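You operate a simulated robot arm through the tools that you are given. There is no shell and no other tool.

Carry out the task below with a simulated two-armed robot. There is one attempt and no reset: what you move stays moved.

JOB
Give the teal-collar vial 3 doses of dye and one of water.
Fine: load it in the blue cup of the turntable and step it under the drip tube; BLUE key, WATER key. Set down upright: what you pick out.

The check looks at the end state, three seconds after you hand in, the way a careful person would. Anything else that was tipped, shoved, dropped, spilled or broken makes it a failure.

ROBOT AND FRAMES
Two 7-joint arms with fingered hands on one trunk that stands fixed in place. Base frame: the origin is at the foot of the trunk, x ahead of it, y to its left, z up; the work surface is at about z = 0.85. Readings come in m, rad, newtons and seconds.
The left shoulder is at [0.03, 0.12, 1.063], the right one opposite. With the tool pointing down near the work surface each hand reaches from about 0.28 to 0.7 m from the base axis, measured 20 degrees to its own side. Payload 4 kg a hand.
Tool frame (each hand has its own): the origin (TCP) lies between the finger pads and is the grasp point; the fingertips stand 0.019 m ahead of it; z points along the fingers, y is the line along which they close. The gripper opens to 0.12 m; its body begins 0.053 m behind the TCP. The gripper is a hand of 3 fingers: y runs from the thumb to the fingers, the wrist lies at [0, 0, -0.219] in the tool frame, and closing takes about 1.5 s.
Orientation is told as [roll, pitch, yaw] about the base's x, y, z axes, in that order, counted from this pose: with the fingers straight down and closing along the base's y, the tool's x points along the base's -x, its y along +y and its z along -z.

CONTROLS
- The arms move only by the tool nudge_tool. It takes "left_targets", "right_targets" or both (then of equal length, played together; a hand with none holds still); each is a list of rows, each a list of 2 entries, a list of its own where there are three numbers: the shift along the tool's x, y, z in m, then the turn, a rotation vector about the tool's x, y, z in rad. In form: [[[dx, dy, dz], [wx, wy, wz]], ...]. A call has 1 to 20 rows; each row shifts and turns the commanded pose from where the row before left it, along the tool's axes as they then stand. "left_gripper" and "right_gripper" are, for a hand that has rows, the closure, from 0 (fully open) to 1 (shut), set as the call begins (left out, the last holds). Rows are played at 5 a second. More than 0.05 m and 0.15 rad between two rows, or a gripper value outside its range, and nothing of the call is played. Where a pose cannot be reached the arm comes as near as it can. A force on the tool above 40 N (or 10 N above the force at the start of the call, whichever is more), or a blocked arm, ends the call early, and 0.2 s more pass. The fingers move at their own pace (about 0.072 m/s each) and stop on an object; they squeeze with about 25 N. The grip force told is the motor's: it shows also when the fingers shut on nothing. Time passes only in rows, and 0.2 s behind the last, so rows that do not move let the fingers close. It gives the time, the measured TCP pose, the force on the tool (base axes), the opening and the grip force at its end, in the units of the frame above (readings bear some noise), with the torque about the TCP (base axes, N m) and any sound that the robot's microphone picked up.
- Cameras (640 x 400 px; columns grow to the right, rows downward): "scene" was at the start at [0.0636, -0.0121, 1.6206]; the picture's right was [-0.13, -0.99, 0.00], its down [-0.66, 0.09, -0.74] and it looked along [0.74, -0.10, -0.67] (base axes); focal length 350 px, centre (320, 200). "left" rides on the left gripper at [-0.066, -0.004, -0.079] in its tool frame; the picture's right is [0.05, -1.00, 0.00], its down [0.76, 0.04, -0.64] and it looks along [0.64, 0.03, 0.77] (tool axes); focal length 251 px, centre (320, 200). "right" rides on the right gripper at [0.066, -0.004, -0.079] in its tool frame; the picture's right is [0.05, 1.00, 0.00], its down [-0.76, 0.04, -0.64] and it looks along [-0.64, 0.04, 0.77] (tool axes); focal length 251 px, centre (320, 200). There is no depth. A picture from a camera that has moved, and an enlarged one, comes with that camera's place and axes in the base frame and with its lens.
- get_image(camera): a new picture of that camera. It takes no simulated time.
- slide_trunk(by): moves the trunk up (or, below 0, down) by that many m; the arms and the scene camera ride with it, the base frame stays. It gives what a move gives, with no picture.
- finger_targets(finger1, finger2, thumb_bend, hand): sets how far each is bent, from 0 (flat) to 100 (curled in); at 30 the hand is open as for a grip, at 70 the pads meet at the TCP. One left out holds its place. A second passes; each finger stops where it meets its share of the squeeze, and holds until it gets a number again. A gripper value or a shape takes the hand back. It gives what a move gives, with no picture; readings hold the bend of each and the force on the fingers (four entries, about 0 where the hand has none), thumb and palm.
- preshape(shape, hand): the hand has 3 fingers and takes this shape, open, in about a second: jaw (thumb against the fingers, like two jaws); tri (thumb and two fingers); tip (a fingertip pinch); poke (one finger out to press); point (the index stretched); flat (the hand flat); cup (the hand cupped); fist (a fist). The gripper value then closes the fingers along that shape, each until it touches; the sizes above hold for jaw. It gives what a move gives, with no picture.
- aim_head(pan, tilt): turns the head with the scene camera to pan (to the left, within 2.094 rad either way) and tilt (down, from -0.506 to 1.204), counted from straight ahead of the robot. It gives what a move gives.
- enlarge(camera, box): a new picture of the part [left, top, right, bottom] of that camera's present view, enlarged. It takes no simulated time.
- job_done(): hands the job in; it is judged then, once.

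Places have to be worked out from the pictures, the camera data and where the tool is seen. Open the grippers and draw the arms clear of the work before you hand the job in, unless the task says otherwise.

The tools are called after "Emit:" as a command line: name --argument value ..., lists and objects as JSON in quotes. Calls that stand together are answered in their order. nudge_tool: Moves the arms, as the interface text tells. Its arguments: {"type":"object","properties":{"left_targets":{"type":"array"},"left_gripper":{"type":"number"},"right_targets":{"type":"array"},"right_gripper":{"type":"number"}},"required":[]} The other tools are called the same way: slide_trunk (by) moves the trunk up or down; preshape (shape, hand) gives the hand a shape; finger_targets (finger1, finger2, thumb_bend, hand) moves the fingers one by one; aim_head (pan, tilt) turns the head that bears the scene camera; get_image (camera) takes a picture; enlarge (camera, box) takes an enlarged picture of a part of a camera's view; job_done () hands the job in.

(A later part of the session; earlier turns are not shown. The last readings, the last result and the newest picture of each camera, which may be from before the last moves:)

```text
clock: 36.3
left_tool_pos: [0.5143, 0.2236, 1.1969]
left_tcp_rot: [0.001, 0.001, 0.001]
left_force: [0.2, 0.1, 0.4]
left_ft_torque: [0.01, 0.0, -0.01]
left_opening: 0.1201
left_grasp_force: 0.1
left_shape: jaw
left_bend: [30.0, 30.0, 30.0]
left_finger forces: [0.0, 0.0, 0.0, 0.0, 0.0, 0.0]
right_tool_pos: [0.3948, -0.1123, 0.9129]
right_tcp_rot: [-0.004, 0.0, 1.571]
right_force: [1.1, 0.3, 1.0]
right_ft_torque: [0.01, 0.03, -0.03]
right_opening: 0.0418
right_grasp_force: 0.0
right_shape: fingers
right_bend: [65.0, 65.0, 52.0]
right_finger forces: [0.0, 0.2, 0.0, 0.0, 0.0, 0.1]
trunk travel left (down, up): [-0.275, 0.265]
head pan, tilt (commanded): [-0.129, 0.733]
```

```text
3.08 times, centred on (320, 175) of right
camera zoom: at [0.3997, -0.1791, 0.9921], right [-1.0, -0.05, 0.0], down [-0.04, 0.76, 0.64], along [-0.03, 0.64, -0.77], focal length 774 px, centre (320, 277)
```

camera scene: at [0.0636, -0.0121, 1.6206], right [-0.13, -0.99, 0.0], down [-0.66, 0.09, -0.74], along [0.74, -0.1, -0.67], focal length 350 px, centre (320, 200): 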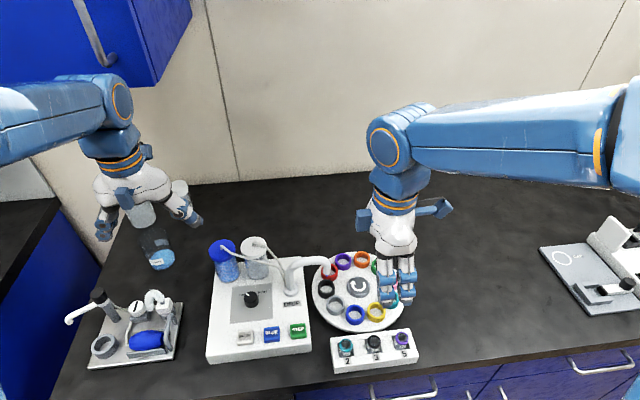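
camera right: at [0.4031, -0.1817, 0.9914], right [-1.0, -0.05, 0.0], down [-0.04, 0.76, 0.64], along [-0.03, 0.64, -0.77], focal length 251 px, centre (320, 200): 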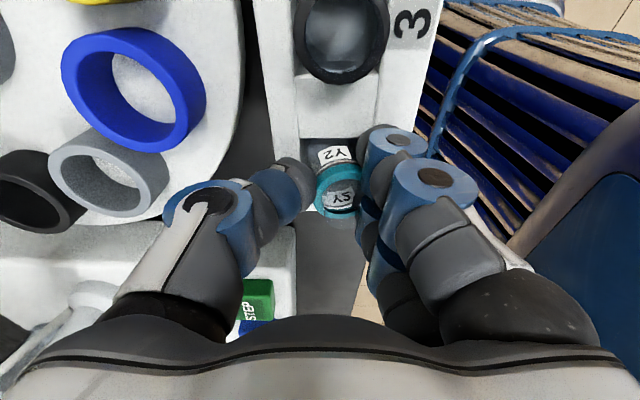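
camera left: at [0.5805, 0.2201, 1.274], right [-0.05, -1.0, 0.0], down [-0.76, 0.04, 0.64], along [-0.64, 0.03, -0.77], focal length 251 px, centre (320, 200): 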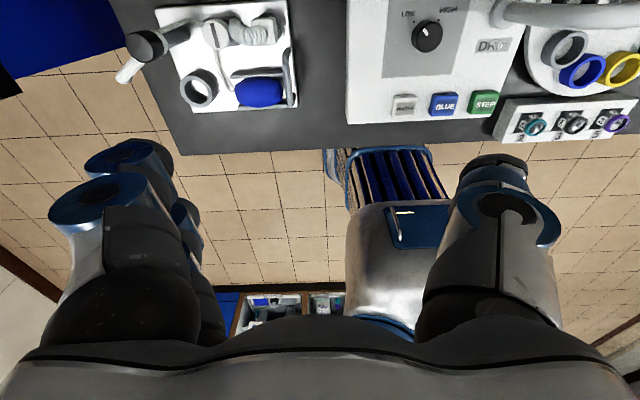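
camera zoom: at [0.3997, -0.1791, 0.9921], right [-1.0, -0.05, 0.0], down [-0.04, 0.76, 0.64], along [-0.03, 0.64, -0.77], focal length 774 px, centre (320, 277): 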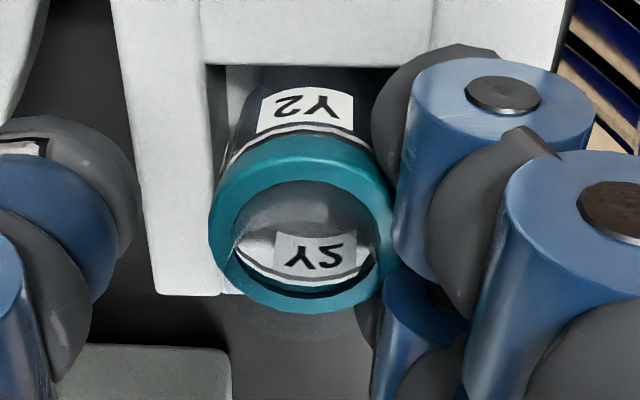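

Contact is light now. I close the thumb to 60 and look.

Emit:
finger_targets --hand "right" --thumb_bend 60

Emit:
enlarge --camera "right" --box '[230, 110, 410, 240]'

```text
clock: 37.3
left_tool_pos: [0.5138, 0.2227, 1.1948]
left_tcp_rot: [0.0, 0.001, 0.002]
left_force: [-0.7, -0.5, -0.3]
left_ft_torque: [0.0, -0.02, 0.0]
left_opening: 0.12
left_grasp_force: 0.1
left_shape: jaw
left_bend: [30.0, 30.0, 30.0]
left_finger forces: [0.0, 0.0, 0.0, 0.1, 0.1, 0.0]
right_tool_pos: [0.3947, -0.1125, 0.9117]
right_tcp_rot: [-0.003, 0.001, 1.571]
right_force: [0.2, 0.2, -0.7]
right_ft_torque: [0.02, 0.03, -0.03]
right_opening: 0.0309
right_grasp_force: 0.1
right_shape: fingers
right_bend: [65.0, 65.0, 60.0]
right_finger forces: [0.0, 0.1, 0.0, 0.0, 0.1, 0.1]
trunk travel left (down, up): [-0.275, 0.265]
head pan, tilt (commanded): [-0.129, 0.733]
```

```text
3.08 times, centred on (320, 175) of right
camera zoom: at [0.3997, -0.1791, 0.9921], right [-1.0, -0.05, 0.0], down [-0.04, 0.76, 0.64], along [-0.03, 0.64, -0.77], focal length 774 px, centre (320, 277)
```

zoom: 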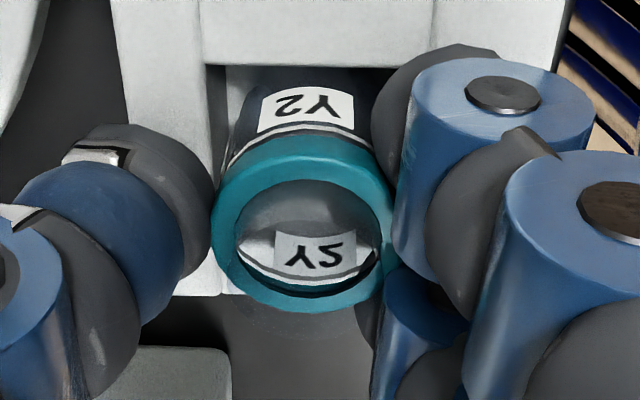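

The thumb touches the collar and the vial is upright. I tighten to 66 and read the forces.

Emit:
finger_targets --hand "right" --thumb_bend 66

Emit:
enlarge --camera "right" --box '[230, 110, 410, 240]'

Emit:
enlarge --camera "left" --box '[520, 95, 580, 150]'

```text
clock: 38.3
left_tool_pos: [0.5135, 0.2228, 1.1957]
left_tcp_rot: [0.0, 0.0, 0.003]
left_force: [-0.2, 0.1, -0.6]
left_ft_torque: [0.01, -0.02, 0.0]
left_opening: 0.12
left_grasp_force: 0.1
left_shape: jaw
left_bend: [30.0, 30.0, 30.0]
left_finger forces: [0.0, 0.1, 0.0, 0.1, 0.0, 0.0]
right_tool_pos: [0.3938, -0.1117, 0.9118]
right_tcp_rot: [-0.005, 0.0, 1.571]
right_force: [0.1, -0.3, 0.7]
right_ft_torque: [0.0, 0.02, -0.05]
right_opening: 0.0269
right_grasp_force: 3.2
right_shape: fingers
right_bend: [64.0, 64.0, 63.0]
right_finger forces: [1.1, 1.9, 0.1, 0.0, 3.3, 0.1]
trunk travel left (down, up): [-0.275, 0.265]
head pan, tilt (commanded): [-0.129, 0.733]
```

```text
3.08 times, centred on (320, 175) of right
camera zoom: at [0.3996, -0.1791, 0.9921], right [-1.0, -0.05, 0.0], down [-0.04, 0.76, 0.64], along [-0.03, 0.64, -0.77], focal length 774 px, centre (320, 277)
```

zoom: 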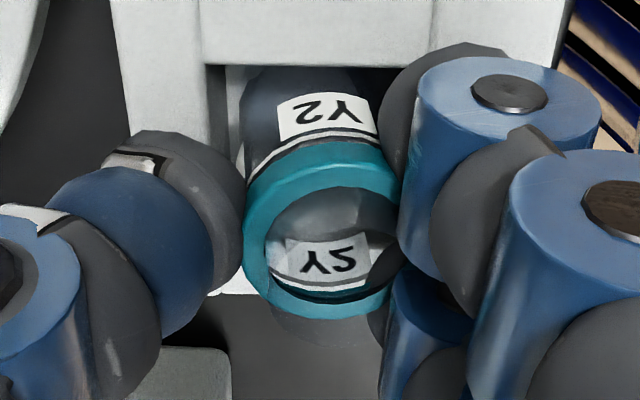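

```text
7.27 times, centred on (550, 122) of left
camera zoom: at [0.5805, 0.2201, 1.2741], right [-0.05, -1.0, 0.0], down [-0.76, 0.04, 0.64], along [-0.64, 0.03, -0.77], focal length 1829 px, centre (-1353, 764)
```

zoom: 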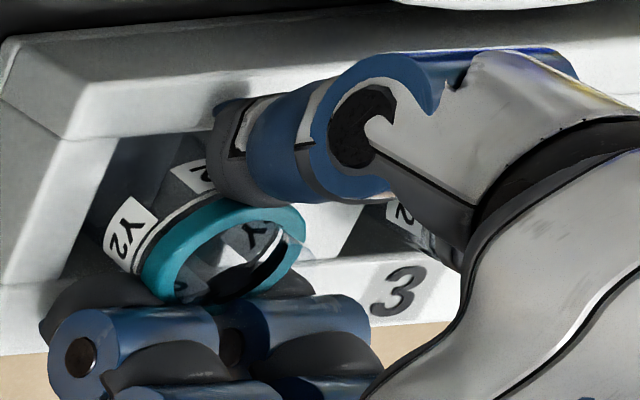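

Forces are balanced at 1.1, 1.9 and 3.3 N with nearly symmetric bends. I tighten a little more and lift 20 mm slowly.

Emit:
finger_targets --hand "right" --thumb_bend 69

Emit:
nudge_tool --right_targets '[[[0, 0, -0.004], [0, 0, 0]], [[0, 0, -0.004], [0, 0, 0]], [[0, 0, -0.004], [0, 0, 0]], [[0, 0, -0.004], [0, 0, 0]], [[0, 0, -0.004], [0, 0, 0]], [[0, 0, 0], [0, 0, 0]]]'

Emit:
get_image --camera "right"

Emit:
enlarge --camera "right" --box '[230, 110, 410, 240]'

Emit:
enlarge --camera "left" --box '[500, 70, 600, 150]'

Emit:
enlarge --camera "scene" --box '[315, 300, 435, 380]'

```text
clock: 39.3
left_tool_pos: [0.5138, 0.2239, 1.1949]
left_tcp_rot: [0.001, -0.001, 0.0]
left_force: [0.7, 0.6, 0.8]
left_ft_torque: [0.01, -0.02, 0.03]
left_opening: 0.1196
left_grasp_force: 0.0
left_shape: jaw
left_bend: [30.0, 30.0, 30.0]
left_finger forces: [0.0, 0.0, 0.1, 0.1, 0.1, 0.0]
right_tool_pos: [0.3943, -0.1129, 0.9119]
right_tcp_rot: [-0.006, 0.001, 1.57]
right_force: [-0.9, -0.8, 2.0]
right_ft_torque: [0.0, 0.03, 0.0]
right_opening: 0.026
right_grasp_force: 5.3
right_shape: fingers
right_bend: [64.0, 63.0, 65.0]
right_finger forces: [1.6, 3.0, 0.1, 0.0, 5.1, 0.0]
trunk travel left (down, up): [-0.275, 0.265]
head pan, tilt (commanded): [-0.129, 0.733]
```

```text
clock: 40.7
left_tool_pos: [0.5146, 0.2217, 1.196]
left_tcp_rot: [0.0, 0.002, 0.001]
left_force: [-0.2, -0.5, -0.2]
left_ft_torque: [0.03, 0.03, 0.0]
left_opening: 0.1199
left_grasp_force: 0.0
left_shape: jaw
left_bend: [30.0, 30.0, 30.0]
left_finger forces: [0.0, 0.1, 0.1, 0.1, 0.0, 0.0]
right_tool_pos: [0.3938, -0.1117, 0.9315]
right_tcp_rot: [-0.003, -0.001, 1.57]
right_force: [-1.0, 0.0, -0.1]
right_ft_torque: [0.0, -0.03, 0.0]
right_opening: 0.0253
right_grasp_force: 5.2
right_shape: fingers
right_bend: [64.0, 63.0, 65.0]
right_finger forces: [1.7, 2.8, 0.0, 0.0, 5.2, 0.0]
trunk travel left (down, up): [-0.275, 0.265]
head pan, tilt (commanded): [-0.129, 0.733]
```

```text
taken
camera right: at [0.3994, -0.179, 1.0121], right [-1.0, -0.05, 0.0], down [-0.04, 0.76, 0.64], along [-0.03, 0.64, -0.77], focal length 251 px, centre (320, 200)
```

right: 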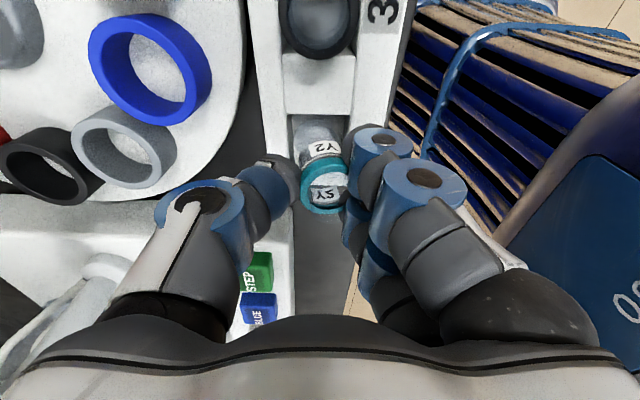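

```text
3.08 times, centred on (320, 175) of right
camera zoom: at [0.3994, -0.179, 1.0121], right [-1.0, -0.05, 0.0], down [-0.04, 0.76, 0.64], along [-0.03, 0.64, -0.77], focal length 774 px, centre (320, 277)
```

zoom: 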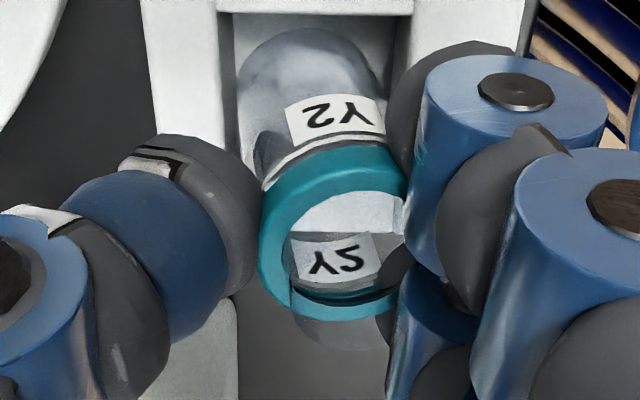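

```text
5.00 times, centred on (550, 110) of left
camera zoom: at [0.5806, 0.2201, 1.274], right [-0.05, -1.0, 0.0], down [-0.76, 0.04, 0.64], along [-0.64, 0.03, -0.77], focal length 1257 px, centre (-830, 650)
```

zoom: 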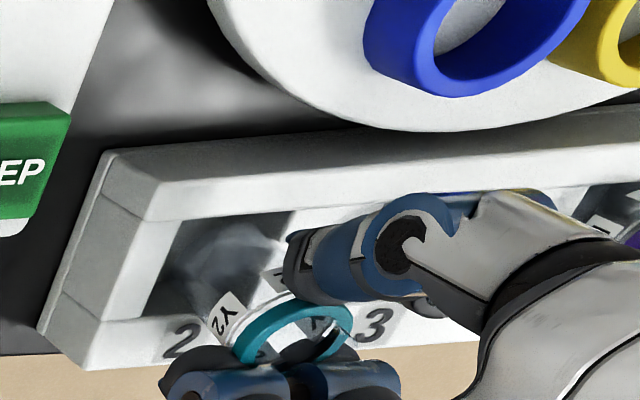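

```text
5.00 times, centred on (375, 340) of scene
camera zoom: at [0.0637, -0.0121, 1.6206], right [-0.13, -0.99, 0.0], down [-0.66, 0.09, -0.74], along [0.74, -0.1, -0.67], focal length 1748 px, centre (45, -500)
```

zoom: 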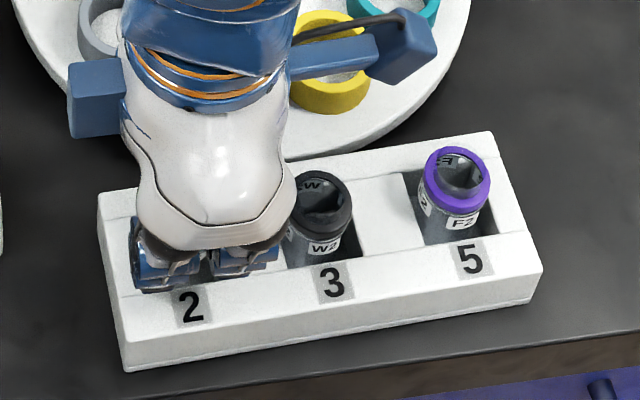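

The vial came up 20 mm, held steadily, with its bottom leaning about 7° toward +x; I judge its length at about 0.051 m. I lift to z ≈ 0.967 and pitch the hand by -0.12 rad about tool x to bring the vial upright.

Emit:
nudge_tool --right_targets '[[[0, 0, -0.009], [0, 0, 0]], [[0, 0, -0.009], [0, 0, 0]], [[0, 0, -0.009], [0, 0, 0]], [[0, 0, -0.009], [0, 0, 0]], [[0, 0, 0], [-0.04, 0, 0]], [[0, 0, 0], [-0.04, 0, 0]], [[0, 0, 0], [-0.04, 0, 0]], [[0, 0, 0], [0, 0, 0]]]'

Emit:
get_image --camera "right"

Emit:
enlarge --camera "left" --box '[500, 60, 620, 150]'

Emit:
enlarge --camera "scene" --box '[295, 240, 435, 380]'

```text
clock: 42.5
left_tool_pos: [0.5136, 0.2228, 1.1961]
left_tcp_rot: [0.002, 0.0, 0.003]
left_force: [0.6, -0.6, 0.5]
left_ft_torque: [-0.01, 0.03, -0.01]
left_opening: 0.1197
left_grasp_force: 0.1
left_shape: jaw
left_bend: [30.0, 30.0, 30.0]
left_finger forces: [0.0, 0.0, 0.0, 0.0, 0.1, 0.0]
right_tool_pos: [0.3935, -0.1118, 0.9678]
right_tcp_rot: [0.114, 0.0, 1.57]
right_force: [0.2, 0.1, 0.6]
right_ft_torque: [0.03, 0.0, -0.01]
right_opening: 0.0258
right_grasp_force: 5.1
right_shape: fingers
right_bend: [64.0, 63.0, 65.0]
right_finger forces: [1.7, 2.8, 0.1, 0.0, 5.2, 0.0]
trunk travel left (down, up): [-0.275, 0.265]
head pan, tilt (commanded): [-0.129, 0.733]
```

```text
taken
camera right: at [0.4085, -0.1788, 1.0471], right [-0.99, -0.05, 0.12], down [0.03, 0.76, 0.64], along [-0.12, 0.64, -0.76], focal length 251 px, centre (320, 200)
```

right: 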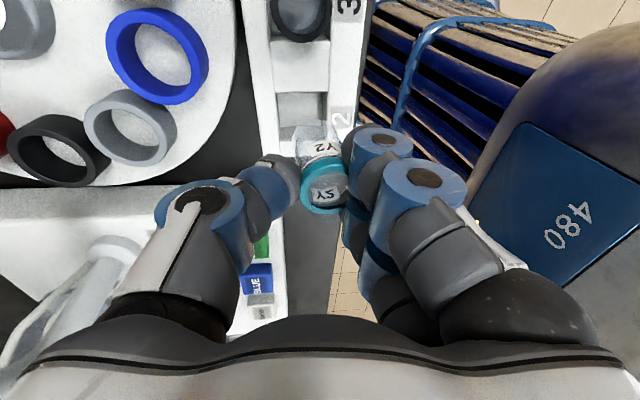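

```text
4.44 times, centred on (560, 105) of left
camera zoom: at [0.5803, 0.2202, 1.2741], right [-0.05, -1.0, 0.0], down [-0.76, 0.04, 0.64], along [-0.64, 0.03, -0.77], focal length 1118 px, centre (-747, 622)
```

zoom: 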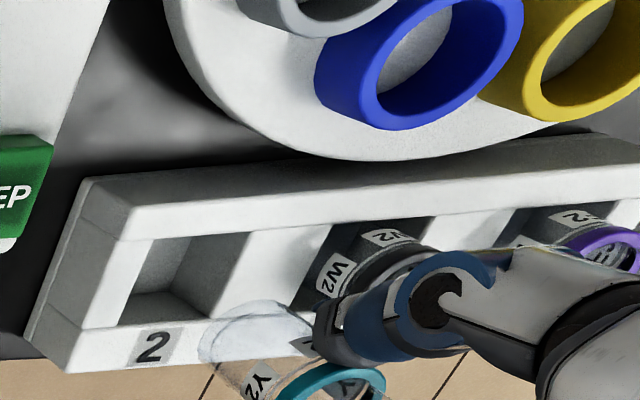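

```text
2.86 times, centred on (365, 310) of scene
camera zoom: at [0.0634, -0.012, 1.6206], right [-0.13, -0.99, 0.0], down [-0.66, 0.09, -0.74], along [0.74, -0.1, -0.67], focal length 999 px, centre (191, -114)
```

zoom: 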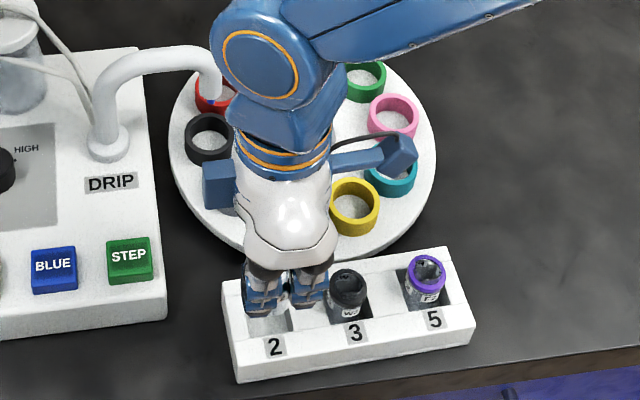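

The rack is within a few millimetres of its starting place. The blue cup comes out at about (0.476, -0.148), and I move the vial over it at constant height, by (+0.086, -0.035).

Emit:
nudge_tool --right_targets '[[[0.007, -0.0171, -0.0021], [0, 0, 0]], [[0.007, -0.0171, -0.0021], [0, 0, 0]], [[0.007, -0.0171, -0.0021], [0, 0, 0]], [[0.007, -0.0171, -0.0021], [0, 0, 0]], [[0.007, -0.017, -0.0019], [0, 0, 0]], [[0, 0, 0], [0, 0, 0]]]'

Emit:
get_image --camera "right"

Emit:
enlarge --camera "left" --box '[500, 0, 640, 110]'

Emit:
enlarge --camera "scene" --box '[275, 220, 435, 360]'

```text
clock: 43.9
left_tool_pos: [0.5144, 0.2241, 1.1947]
left_tcp_rot: [0.001, 0.001, 0.001]
left_force: [0.0, 0.8, -0.6]
left_ft_torque: [-0.03, -0.01, -0.02]
left_opening: 0.1199
left_grasp_force: 0.1
left_shape: jaw
left_bend: [30.0, 30.0, 30.0]
left_finger forces: [0.1, 0.0, 0.1, 0.0, 0.0, 0.1]
right_tool_pos: [0.4783, -0.1478, 0.9687]
right_tcp_rot: [0.115, -0.001, 1.571]
right_force: [-0.4, 0.2, 0.2]
right_ft_torque: [0.0, -0.01, 0.01]
right_opening: 0.0255
right_grasp_force: 4.4
right_shape: fingers
right_bend: [64.0, 63.0, 65.0]
right_finger forces: [1.6, 2.9, 0.0, 0.0, 5.1, 0.0]
trunk travel left (down, up): [-0.275, 0.265]
head pan, tilt (commanded): [-0.129, 0.733]
```

```text
taken
camera right: at [0.4933, -0.2144, 1.0475], right [-0.99, -0.05, 0.12], down [0.03, 0.76, 0.64], along [-0.12, 0.64, -0.76], focal length 251 px, centre (320, 200)
```

right: 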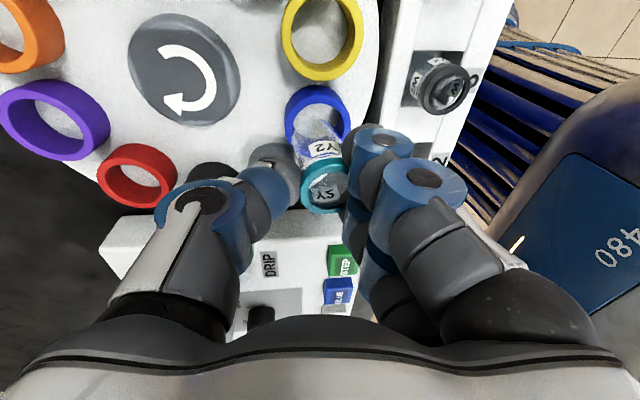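

```text
3.64 times, centred on (570, 55) of left
camera zoom: at [0.5803, 0.2202, 1.2742], right [-0.05, -1.0, 0.0], down [-0.76, 0.04, 0.64], along [-0.64, 0.03, -0.77], focal length 914 px, centre (-589, 727)
```

zoom: 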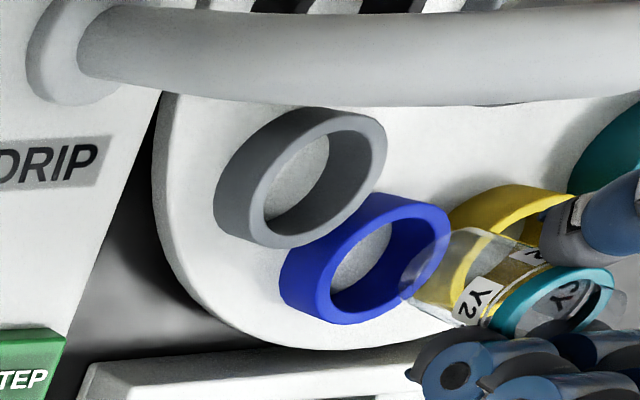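

```text
2.86 times, centred on (355, 290) of scene
camera zoom: at [0.0633, -0.0119, 1.6206], right [-0.13, -0.99, 0.0], down [-0.66, 0.09, -0.74], along [0.74, -0.1, -0.67], focal length 999 px, centre (220, -57)
```

zoom: 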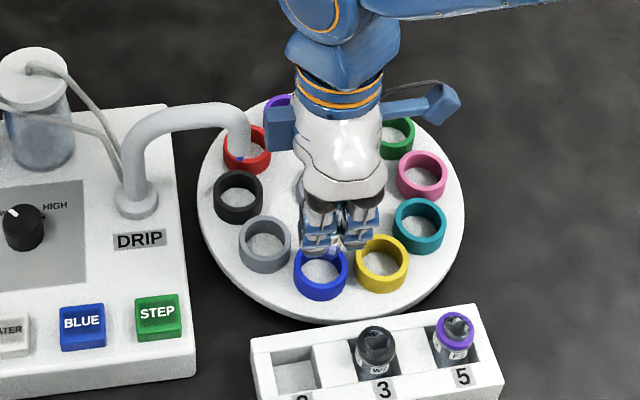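

I zoom into the right camera to compare the vial's bottom with the blue cup.

Emit:
enlarge --camera "right" --box '[250, 70, 410, 220]'

```text
2.67 times, centred on (330, 145) of right
camera zoom: at [0.4933, -0.2144, 1.0475], right [-0.99, -0.05, 0.12], down [0.03, 0.76, 0.64], along [-0.12, 0.64, -0.76], focal length 670 px, centre (293, 347)
```

zoom: 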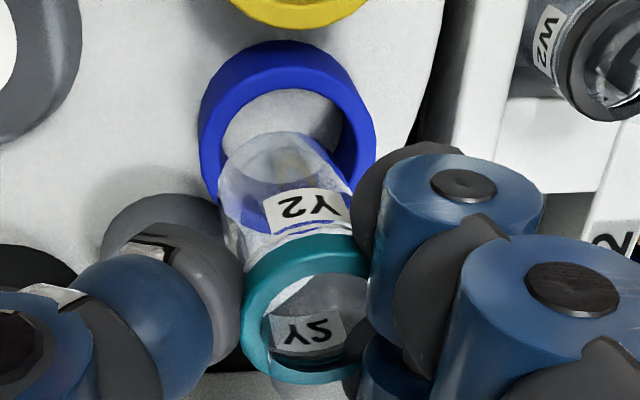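

The vial's bottom still leans about 3.5° toward +x. I pitch another -0.06 rad, shift 1 mm toward +y and look again.

Emit:
nudge_tool --right_targets '[[[0, 0, 0], [-0.03, 0, 0]], [[-0.001, 0, 0], [-0.03, 0, 0]], [[0, 0, 0], [0, 0, 0]]]'

Emit:
enlarge --camera "right" --box '[250, 70, 410, 220]'

Emit:
enlarge --camera "left" --box '[540, 30, 640, 100]'

Emit:
enlarge --camera "scene" --box '[325, 270, 405, 330]'

```text
clock: 44.7
left_tool_pos: [0.514, 0.2234, 1.1949]
left_tcp_rot: [-0.001, 0.0, 0.002]
left_force: [-0.9, -0.5, 0.5]
left_ft_torque: [0.01, -0.01, 0.0]
left_opening: 0.12
left_grasp_force: 0.0
left_shape: jaw
left_bend: [30.0, 30.0, 30.0]
left_finger forces: [0.1, 0.0, 0.0, 0.0, 0.0, 0.0]
right_tool_pos: [0.4799, -0.146, 0.9674]
right_tcp_rot: [0.175, -0.001, 1.571]
right_force: [-0.6, 0.2, 0.2]
right_ft_torque: [-0.01, 0.0, 0.01]
right_opening: 0.0261
right_grasp_force: 4.9
right_shape: fingers
right_bend: [64.0, 63.0, 65.0]
right_finger forces: [1.6, 2.8, 0.1, 0.0, 5.1, 0.0]
trunk travel left (down, up): [-0.275, 0.265]
head pan, tilt (commanded): [-0.129, 0.733]
```

```text
2.67 times, centred on (330, 145) of right
camera zoom: at [0.4985, -0.2129, 1.0461], right [-0.98, -0.05, 0.17], down [0.07, 0.76, 0.64], along [-0.17, 0.64, -0.75], focal length 670 px, centre (293, 347)
```

zoom: 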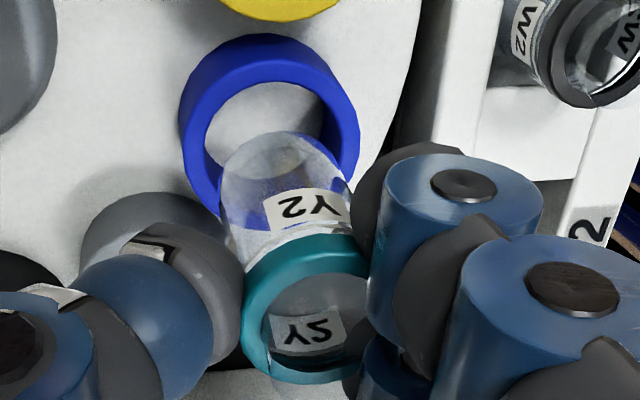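

```text
5.71 times, centred on (590, 65) of left
camera zoom: at [0.5805, 0.22, 1.2741], right [-0.05, -1.0, 0.0], down [-0.76, 0.04, 0.64], along [-0.64, 0.03, -0.77], focal length 1437 px, centre (-1223, 971)
```

zoom: 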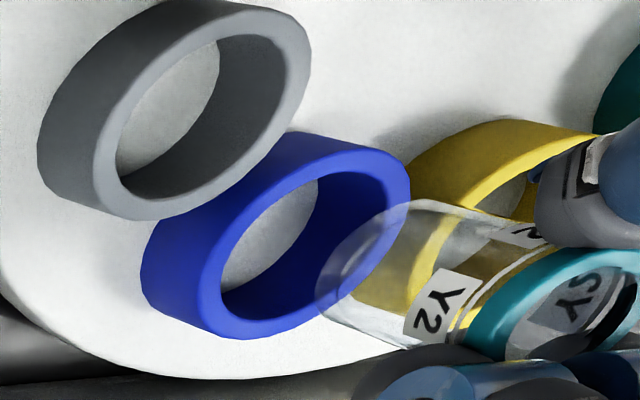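

```text
6.67 times, centred on (365, 300) of scene
camera zoom: at [0.0636, -0.0122, 1.6206], right [-0.13, -0.99, 0.0], down [-0.66, 0.09, -0.74], along [0.74, -0.1, -0.67], focal length 2330 px, centre (20, -467)
```

zoom: 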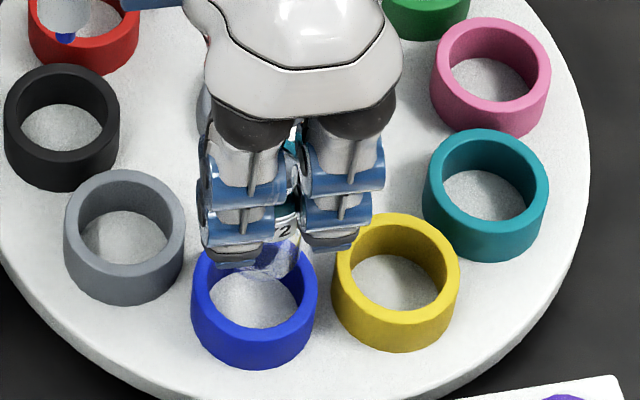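

The vial now hangs vertical at about (0.473, -0.147), within 1–2 mm of the cup centre. I descend 20 mm straight down, so its bottom is just above the rim, and check.

Emit:
nudge_tool --right_targets '[[[0, -0.00087, 0.004925], [0, 0, 0]], [[0, -0.00087, 0.004925], [0, 0, 0]], [[0, -0.00087, 0.004925], [0, 0, 0]], [[0, -0.00087, 0.004925], [0, 0, 0]], [[0, 0, 0], [0, 0, 0]]]'

Emit:
enlarge --camera "right" --box '[250, 70, 410, 220]'

Emit:
enlarge --camera "left" --box '[540, 30, 640, 100]'

Emit:
enlarge --camera "scene" --box '[325, 270, 405, 330]'

```text
clock: 45.9
left_tool_pos: [0.515, 0.2236, 1.1957]
left_tcp_rot: [-0.001, 0.001, 0.001]
left_force: [-0.2, -1.0, 0.3]
left_ft_torque: [0.01, 0.0, 0.02]
left_opening: 0.12
left_grasp_force: 0.0
left_shape: jaw
left_bend: [30.0, 30.0, 30.0]
left_finger forces: [0.1, 0.0, 0.1, 0.1, 0.0, 0.0]
right_tool_pos: [0.481, -0.1461, 0.9482]
right_tcp_rot: [0.177, 0.0, 1.572]
right_force: [0.5, -0.1, 0.3]
right_ft_torque: [-0.03, 0.0, -0.02]
right_opening: 0.0259
right_grasp_force: 4.4
right_shape: fingers
right_bend: [64.0, 63.0, 65.0]
right_finger forces: [1.6, 2.9, 0.0, 0.0, 5.1, 0.0]
trunk travel left (down, up): [-0.275, 0.265]
head pan, tilt (commanded): [-0.129, 0.733]
```

```text
2.67 times, centred on (330, 145) of right
camera zoom: at [0.4997, -0.2129, 1.0266], right [-0.98, -0.05, 0.17], down [0.07, 0.76, 0.64], along [-0.17, 0.64, -0.75], focal length 670 px, centre (293, 347)
```

zoom: 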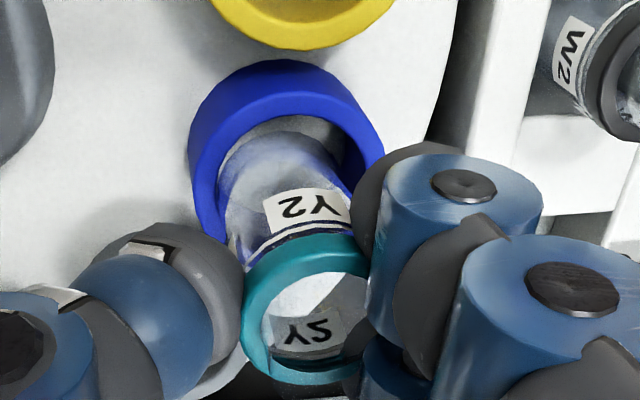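

```text
5.71 times, centred on (590, 65) of left
camera zoom: at [0.5805, 0.2201, 1.2741], right [-0.05, -1.0, 0.0], down [-0.76, 0.04, 0.64], along [-0.64, 0.03, -0.77], focal length 1437 px, centre (-1223, 971)
```

zoom: 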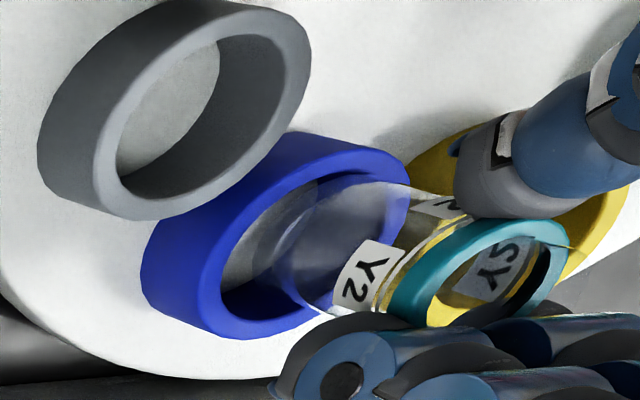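

```text
6.67 times, centred on (365, 300) of scene
camera zoom: at [0.0636, -0.0121, 1.6206], right [-0.13, -0.99, 0.0], down [-0.66, 0.09, -0.74], along [0.74, -0.1, -0.67], focal length 2330 px, centre (20, -467)
```

zoom: 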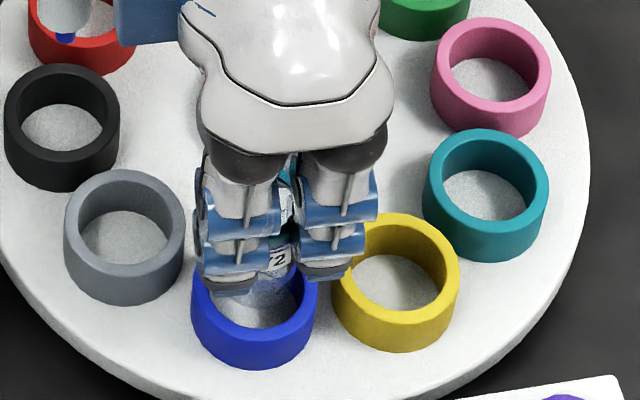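

The vial's bottom is entering the cup centred between its inner walls. I go down another 10 mm and watch the forces.

Emit:
nudge_tool --right_targets '[[[0, -0.00052, 0.002955], [0, 0, 0]], [[0, -0.00052, 0.002955], [0, 0, 0]], [[0, -0.0007, 0.00394], [0, 0, 0]], [[0, 0, 0], [0, 0, 0]]]'

Emit:
enlarge --camera "right" --box '[250, 70, 410, 220]'

Emit:
enlarge --camera "left" --box '[540, 30, 640, 100]'

```text
clock: 46.9
left_tool_pos: [0.5145, 0.2232, 1.1954]
left_tcp_rot: [0.0, 0.0, 0.003]
left_force: [-0.5, -0.3, 0.3]
left_ft_torque: [-0.01, -0.02, -0.01]
left_opening: 0.1199
left_grasp_force: 0.1
left_shape: jaw
left_bend: [30.0, 30.0, 30.0]
left_finger forces: [0.0, 0.0, 0.0, 0.1, 0.0, 0.0]
right_tool_pos: [0.4796, -0.1471, 0.9382]
right_tcp_rot: [0.177, 0.0, 1.571]
right_force: [0.7, 0.4, -1.0]
right_ft_torque: [0.02, 0.0, -0.01]
right_opening: 0.0259
right_grasp_force: 4.7
right_shape: fingers
right_bend: [64.0, 63.0, 65.0]
right_finger forces: [1.7, 2.9, 0.1, 0.0, 5.2, 0.1]
trunk travel left (down, up): [-0.275, 0.265]
head pan, tilt (commanded): [-0.129, 0.733]
```

```text
2.67 times, centred on (330, 145) of right
camera zoom: at [0.4993, -0.2127, 1.0165], right [-0.98, -0.05, 0.17], down [0.07, 0.76, 0.64], along [-0.17, 0.64, -0.75], focal length 670 px, centre (293, 347)
```

zoom: 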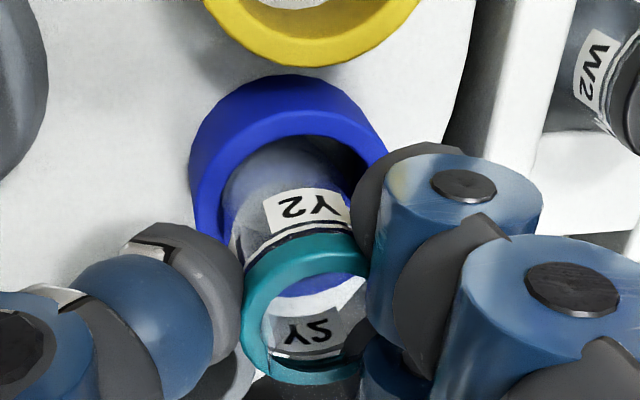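

```text
5.71 times, centred on (590, 65) of left
camera zoom: at [0.5805, 0.2201, 1.2741], right [-0.05, -1.0, 0.0], down [-0.76, 0.04, 0.64], along [-0.64, 0.03, -0.77], focal length 1437 px, centre (-1223, 971)
```

zoom: 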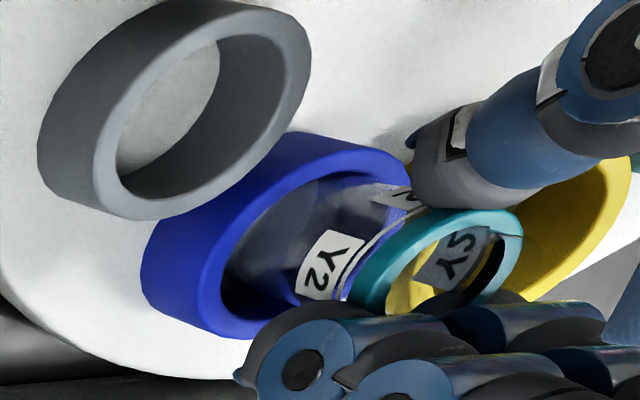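

The vial is inside the ring with no side force. I continue down in small steps toward the platter.

Emit:
nudge_tool --right_targets '[[[0, -0.00035, 0.00197], [0, 0, 0]], [[0, -0.00035, 0.00197], [0, 0, 0]], [[0, -0.00035, 0.00197], [0, 0, 0]], [[0, 0, 0], [0, 0, 0]]]'

Emit:
enlarge --camera "right" --box '[250, 70, 410, 220]'

Emit:
enlarge --camera "left" --box '[540, 30, 640, 100]'

```text
clock: 47.9
left_tool_pos: [0.5138, 0.2236, 1.1952]
left_tcp_rot: [0.001, 0.001, 0.002]
left_force: [1.1, 0.4, 0.3]
left_ft_torque: [-0.01, 0.0, -0.05]
left_opening: 0.12
left_grasp_force: 0.1
left_shape: jaw
left_bend: [30.0, 30.0, 30.0]
left_finger forces: [0.1, 0.0, 0.0, 0.1, 0.0, 0.0]
right_tool_pos: [0.4815, -0.1443, 0.932]
right_tcp_rot: [0.176, -0.001, 1.57]
right_force: [-0.2, 1.0, -0.9]
right_ft_torque: [0.01, 0.02, 0.02]
right_opening: 0.0258
right_grasp_force: 4.8
right_shape: fingers
right_bend: [64.0, 63.0, 65.0]
right_finger forces: [1.7, 3.0, 0.0, 0.0, 5.1, 0.0]
trunk travel left (down, up): [-0.275, 0.265]
head pan, tilt (commanded): [-0.129, 0.733]
```

```text
2.67 times, centred on (330, 145) of right
camera zoom: at [0.4998, -0.2123, 1.0105], right [-0.98, -0.05, 0.17], down [0.07, 0.76, 0.64], along [-0.17, 0.64, -0.75], focal length 670 px, centre (293, 347)
```

zoom: 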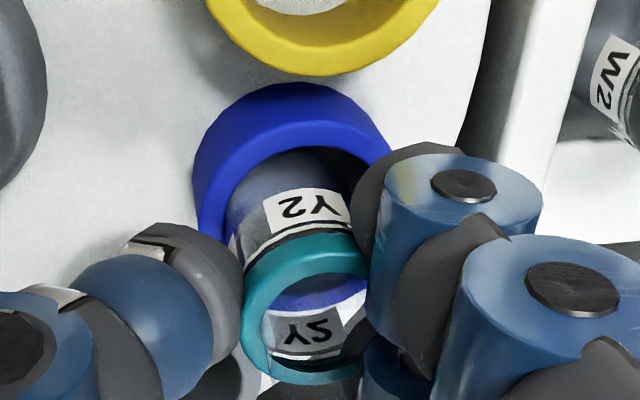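

```text
5.71 times, centred on (590, 65) of left
camera zoom: at [0.5805, 0.2201, 1.2741], right [-0.05, -1.0, 0.0], down [-0.76, 0.04, 0.64], along [-0.64, 0.03, -0.77], focal length 1437 px, centre (-1223, 971)
```

zoom: 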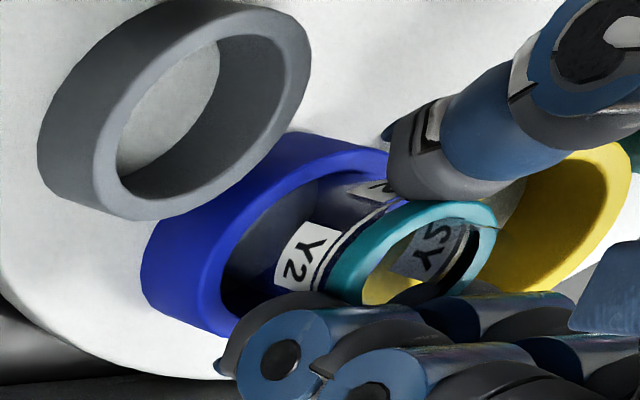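

Still free at TCP z 0.932. I continue in 1 mm steps.

Emit:
nudge_tool --right_targets '[[[0, -0.00017, 0.00098], [0, 0, 0]], [[0, -0.00017, 0.00098], [0, 0, 0]], [[0, -0.00017, 0.00098], [0, 0, 0]], [[0, -0.00017, 0.00098], [0, 0, 0]], [[0, 0, 0], [0, 0, 0]]]'

Emit:
enlarge --camera "right" --box '[250, 70, 410, 220]'

Emit:
enlarge --camera "left" --box '[540, 30, 640, 100]'

```text
clock: 49.1
left_tool_pos: [0.5139, 0.2234, 1.1954]
left_tcp_rot: [-0.001, 0.0, 0.002]
left_force: [0.5, 0.1, 0.1]
left_ft_torque: [0.0, 0.02, -0.03]
left_opening: 0.1198
left_grasp_force: 0.2
left_shape: jaw
left_bend: [30.0, 30.0, 30.0]
left_finger forces: [0.1, 0.0, 0.0, 0.0, 0.0, 0.1]
right_tool_pos: [0.4807, -0.1467, 0.9283]
right_tcp_rot: [0.173, 0.001, 1.571]
right_force: [0.6, -0.6, 3.1]
right_ft_torque: [0.0, 0.03, 0.01]
right_opening: 0.0255
right_grasp_force: 5.2
right_shape: fingers
right_bend: [64.0, 63.0, 66.0]
right_finger forces: [1.9, 3.1, 0.0, 0.0, 5.8, 0.0]
trunk travel left (down, up): [-0.275, 0.265]
head pan, tilt (commanded): [-0.129, 0.733]
```

```text
2.67 times, centred on (330, 145) of right
camera zoom: at [0.4994, -0.2128, 1.0065], right [-0.98, -0.05, 0.17], down [0.07, 0.76, 0.64], along [-0.17, 0.64, -0.75], focal length 670 px, centre (293, 347)
```

zoom: 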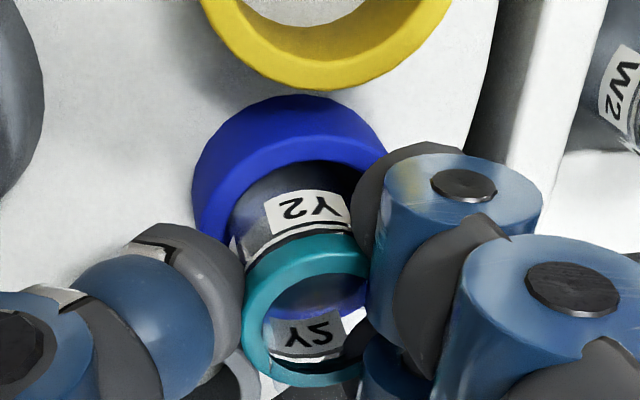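

```text
5.71 times, centred on (590, 65) of left
camera zoom: at [0.5804, 0.2201, 1.2742], right [-0.05, -1.0, 0.0], down [-0.76, 0.04, 0.64], along [-0.64, 0.03, -0.77], focal length 1437 px, centre (-1223, 971)
```

zoom: 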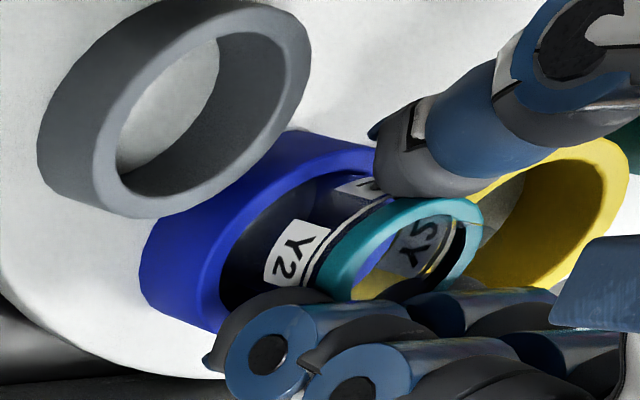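

The force shows 3 N upward, so the vial's bottom has met the platter. I release the thumb a little to let it stand.

Emit:
finger_targets --hand "right" --thumb_bend 58

Emit:
enlarge --camera "right" --box '[250, 70, 410, 220]'

Emit:
enlarge --camera "left" --box '[540, 30, 640, 100]'

```text
clock: 50.1
left_tool_pos: [0.5143, 0.2235, 1.1951]
left_tcp_rot: [0.0, -0.001, 0.002]
left_force: [0.4, 0.6, -0.4]
left_ft_torque: [0.0, 0.01, -0.01]
left_opening: 0.1199
left_grasp_force: 0.1
left_shape: jaw
left_bend: [30.0, 30.0, 30.0]
left_finger forces: [0.1, 0.0, 0.0, 0.0, 0.0, 0.1]
right_tool_pos: [0.479, -0.1457, 0.9275]
right_tcp_rot: [0.176, 0.0, 1.57]
right_force: [-2.0, 0.0, 1.8]
right_ft_torque: [0.03, 0.05, 0.02]
right_opening: 0.0352
right_grasp_force: 0.9
right_shape: fingers
right_bend: [65.0, 64.0, 57.0]
right_finger forces: [0.7, 1.4, 0.0, 0.0, 0.0, 0.1]
trunk travel left (down, up): [-0.275, 0.265]
head pan, tilt (commanded): [-0.129, 0.733]
```

```text
2.67 times, centred on (330, 145) of right
camera zoom: at [0.4991, -0.2128, 1.0063], right [-0.98, -0.05, 0.17], down [0.07, 0.76, 0.64], along [-0.17, 0.64, -0.75], focal length 670 px, centre (293, 347)
```

zoom: 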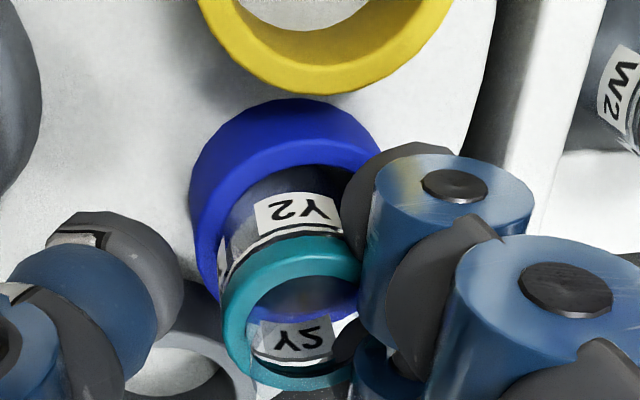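

```text
5.71 times, centred on (590, 65) of left
camera zoom: at [0.5803, 0.2201, 1.2742], right [-0.05, -1.0, 0.0], down [-0.76, 0.04, 0.64], along [-0.64, 0.03, -0.77], focal length 1437 px, centre (-1223, 971)
```

zoom: 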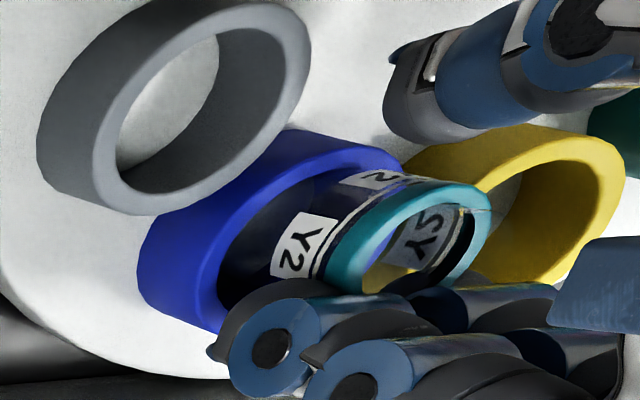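

The fingers still press lightly on the vial (2 N). I open the fingers to 55 too so it stands free.

Emit:
finger_targets --hand "right" --finger1 56 --finger2 56 --thumb_bend 52

Emit:
enlarge --camera "right" --box '[230, 70, 410, 220]'

Emit:
enlarge --camera "left" --box '[540, 30, 640, 100]'

```text
clock: 51.1
left_tool_pos: [0.514, 0.2224, 1.1964]
left_tcp_rot: [-0.001, 0.0, 0.002]
left_force: [0.4, -0.1, -0.5]
left_ft_torque: [0.03, -0.02, 0.01]
left_opening: 0.1198
left_grasp_force: 0.0
left_shape: jaw
left_bend: [30.0, 30.0, 30.0]
left_finger forces: [0.1, 0.0, 0.0, 0.0, 0.0, 0.1]
right_tool_pos: [0.4806, -0.1471, 0.9282]
right_tcp_rot: [0.177, 0.001, 1.571]
right_force: [-0.1, 0.9, 0.8]
right_ft_torque: [0.04, 0.02, 0.0]
right_opening: 0.0556
right_grasp_force: 0.0
right_shape: fingers
right_bend: [56.0, 56.0, 52.0]
right_finger forces: [0.1, 0.1, 0.0, 0.0, 0.1, 0.1]
trunk travel left (down, up): [-0.275, 0.265]
head pan, tilt (commanded): [-0.129, 0.733]
```

```text
2.67 times, centred on (320, 145) of right
camera zoom: at [0.4993, -0.2128, 1.0062], right [-0.98, -0.05, 0.17], down [0.07, 0.76, 0.64], along [-0.17, 0.64, -0.75], focal length 670 px, centre (320, 347)
```

zoom: 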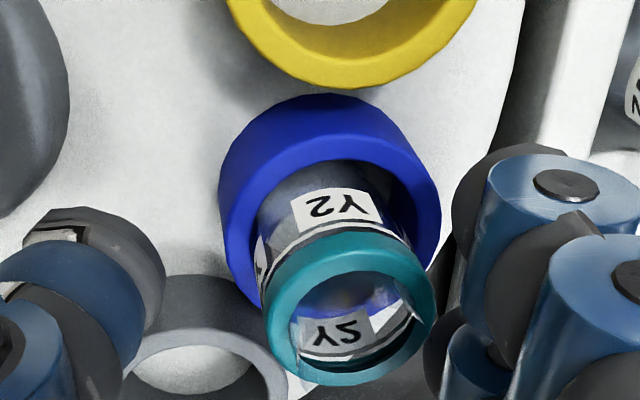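

```text
5.71 times, centred on (590, 65) of left
camera zoom: at [0.5805, 0.2201, 1.2741], right [-0.05, -1.0, 0.0], down [-0.76, 0.04, 0.64], along [-0.64, 0.03, -0.77], focal length 1437 px, centre (-1223, 971)
```

zoom: 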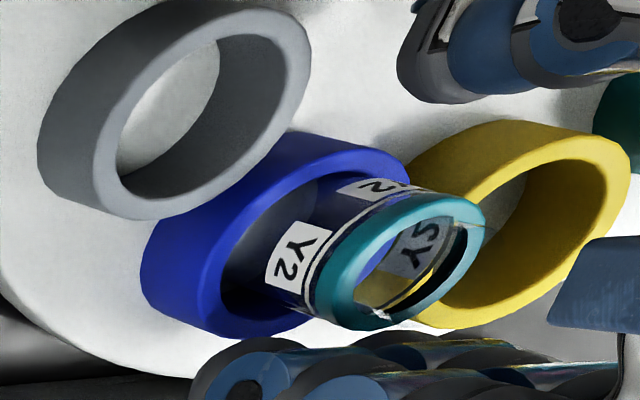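

The vial stands upright and free in the blue cup. I draw the right hand straight up 0.15 m.

Emit:
nudge_tool --right_targets '[[[0, 0.0017, -0.00985], [0, 0, 0]], [[0, 0.0026, -0.01478], [0, 0, 0]], [[0, 0.0043, -0.0246], [0, 0, 0]], [[0, 0.0052, -0.02955], [0, 0, 0]], [[0, 0.0061, -0.0345], [0, 0, 0]], [[0, 0.0061, -0.0345], [0, 0, 0]], [[0, 0, 0], [0, 0, 0]]]'

Emit:
get_image --camera "right"

Emit:
enlarge --camera "left" --box '[480, 0, 640, 130]'

Emit:
enlarge --camera "scene" --box '[275, 220, 435, 380]'

```text
clock: 52.7
left_tool_pos: [0.5145, 0.2228, 1.1954]
left_tcp_rot: [-0.001, 0.0, 0.001]
left_force: [-1.1, -0.2, 0.5]
left_ft_torque: [0.01, 0.06, -0.03]
left_opening: 0.1198
left_grasp_force: 0.0
left_shape: jaw
left_bend: [30.0, 30.0, 30.0]
left_finger forces: [0.0, 0.0, 0.0, 0.0, 0.0, 0.0]
right_tool_pos: [0.4813, -0.1458, 1.0765]
right_tcp_rot: [0.177, -0.001, 1.571]
right_force: [0.2, -0.4, -0.7]
right_ft_torque: [0.03, 0.01, -0.01]
right_opening: 0.0555
right_grasp_force: 0.0
right_shape: fingers
right_bend: [56.0, 56.0, 52.0]
right_finger forces: [0.0, 0.1, 0.0, 0.1, 0.0, 0.0]
trunk travel left (down, up): [-0.275, 0.265]
head pan, tilt (commanded): [-0.129, 0.733]
```

```text
taken
camera right: at [0.5008, -0.2123, 1.1545], right [-0.98, -0.05, 0.17], down [0.07, 0.76, 0.64], along [-0.17, 0.64, -0.75], focal length 251 px, centre (320, 200)
```

right: 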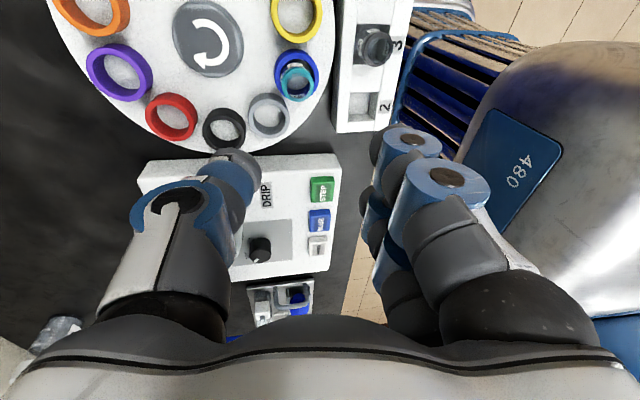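

```text
3.08 times, centred on (560, 65) of left
camera zoom: at [0.581, 0.22, 1.2738], right [-0.05, -1.0, 0.0], down [-0.76, 0.04, 0.64], along [-0.64, 0.03, -0.77], focal length 774 px, centre (-418, 615)
```

zoom: 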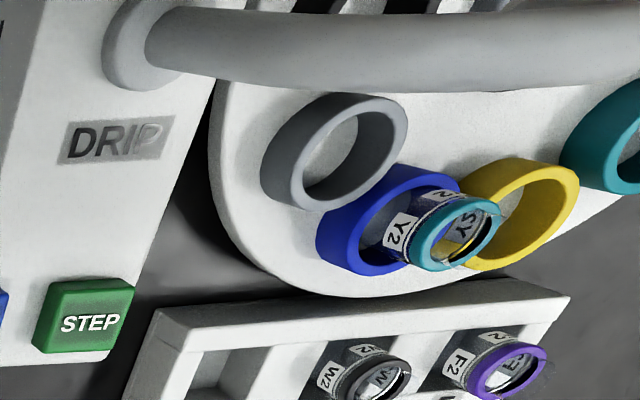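

```text
2.50 times, centred on (355, 300) of scene
camera zoom: at [0.0643, -0.0122, 1.6205], right [-0.13, -0.99, 0.0], down [-0.66, 0.09, -0.74], along [0.74, -0.1, -0.67], focal length 874 px, centre (232, -50)
```

zoom: 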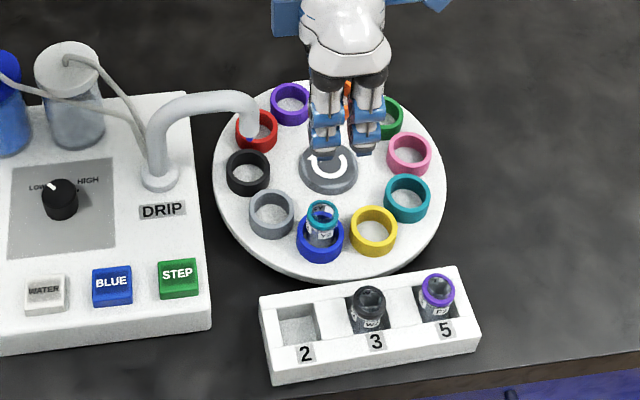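

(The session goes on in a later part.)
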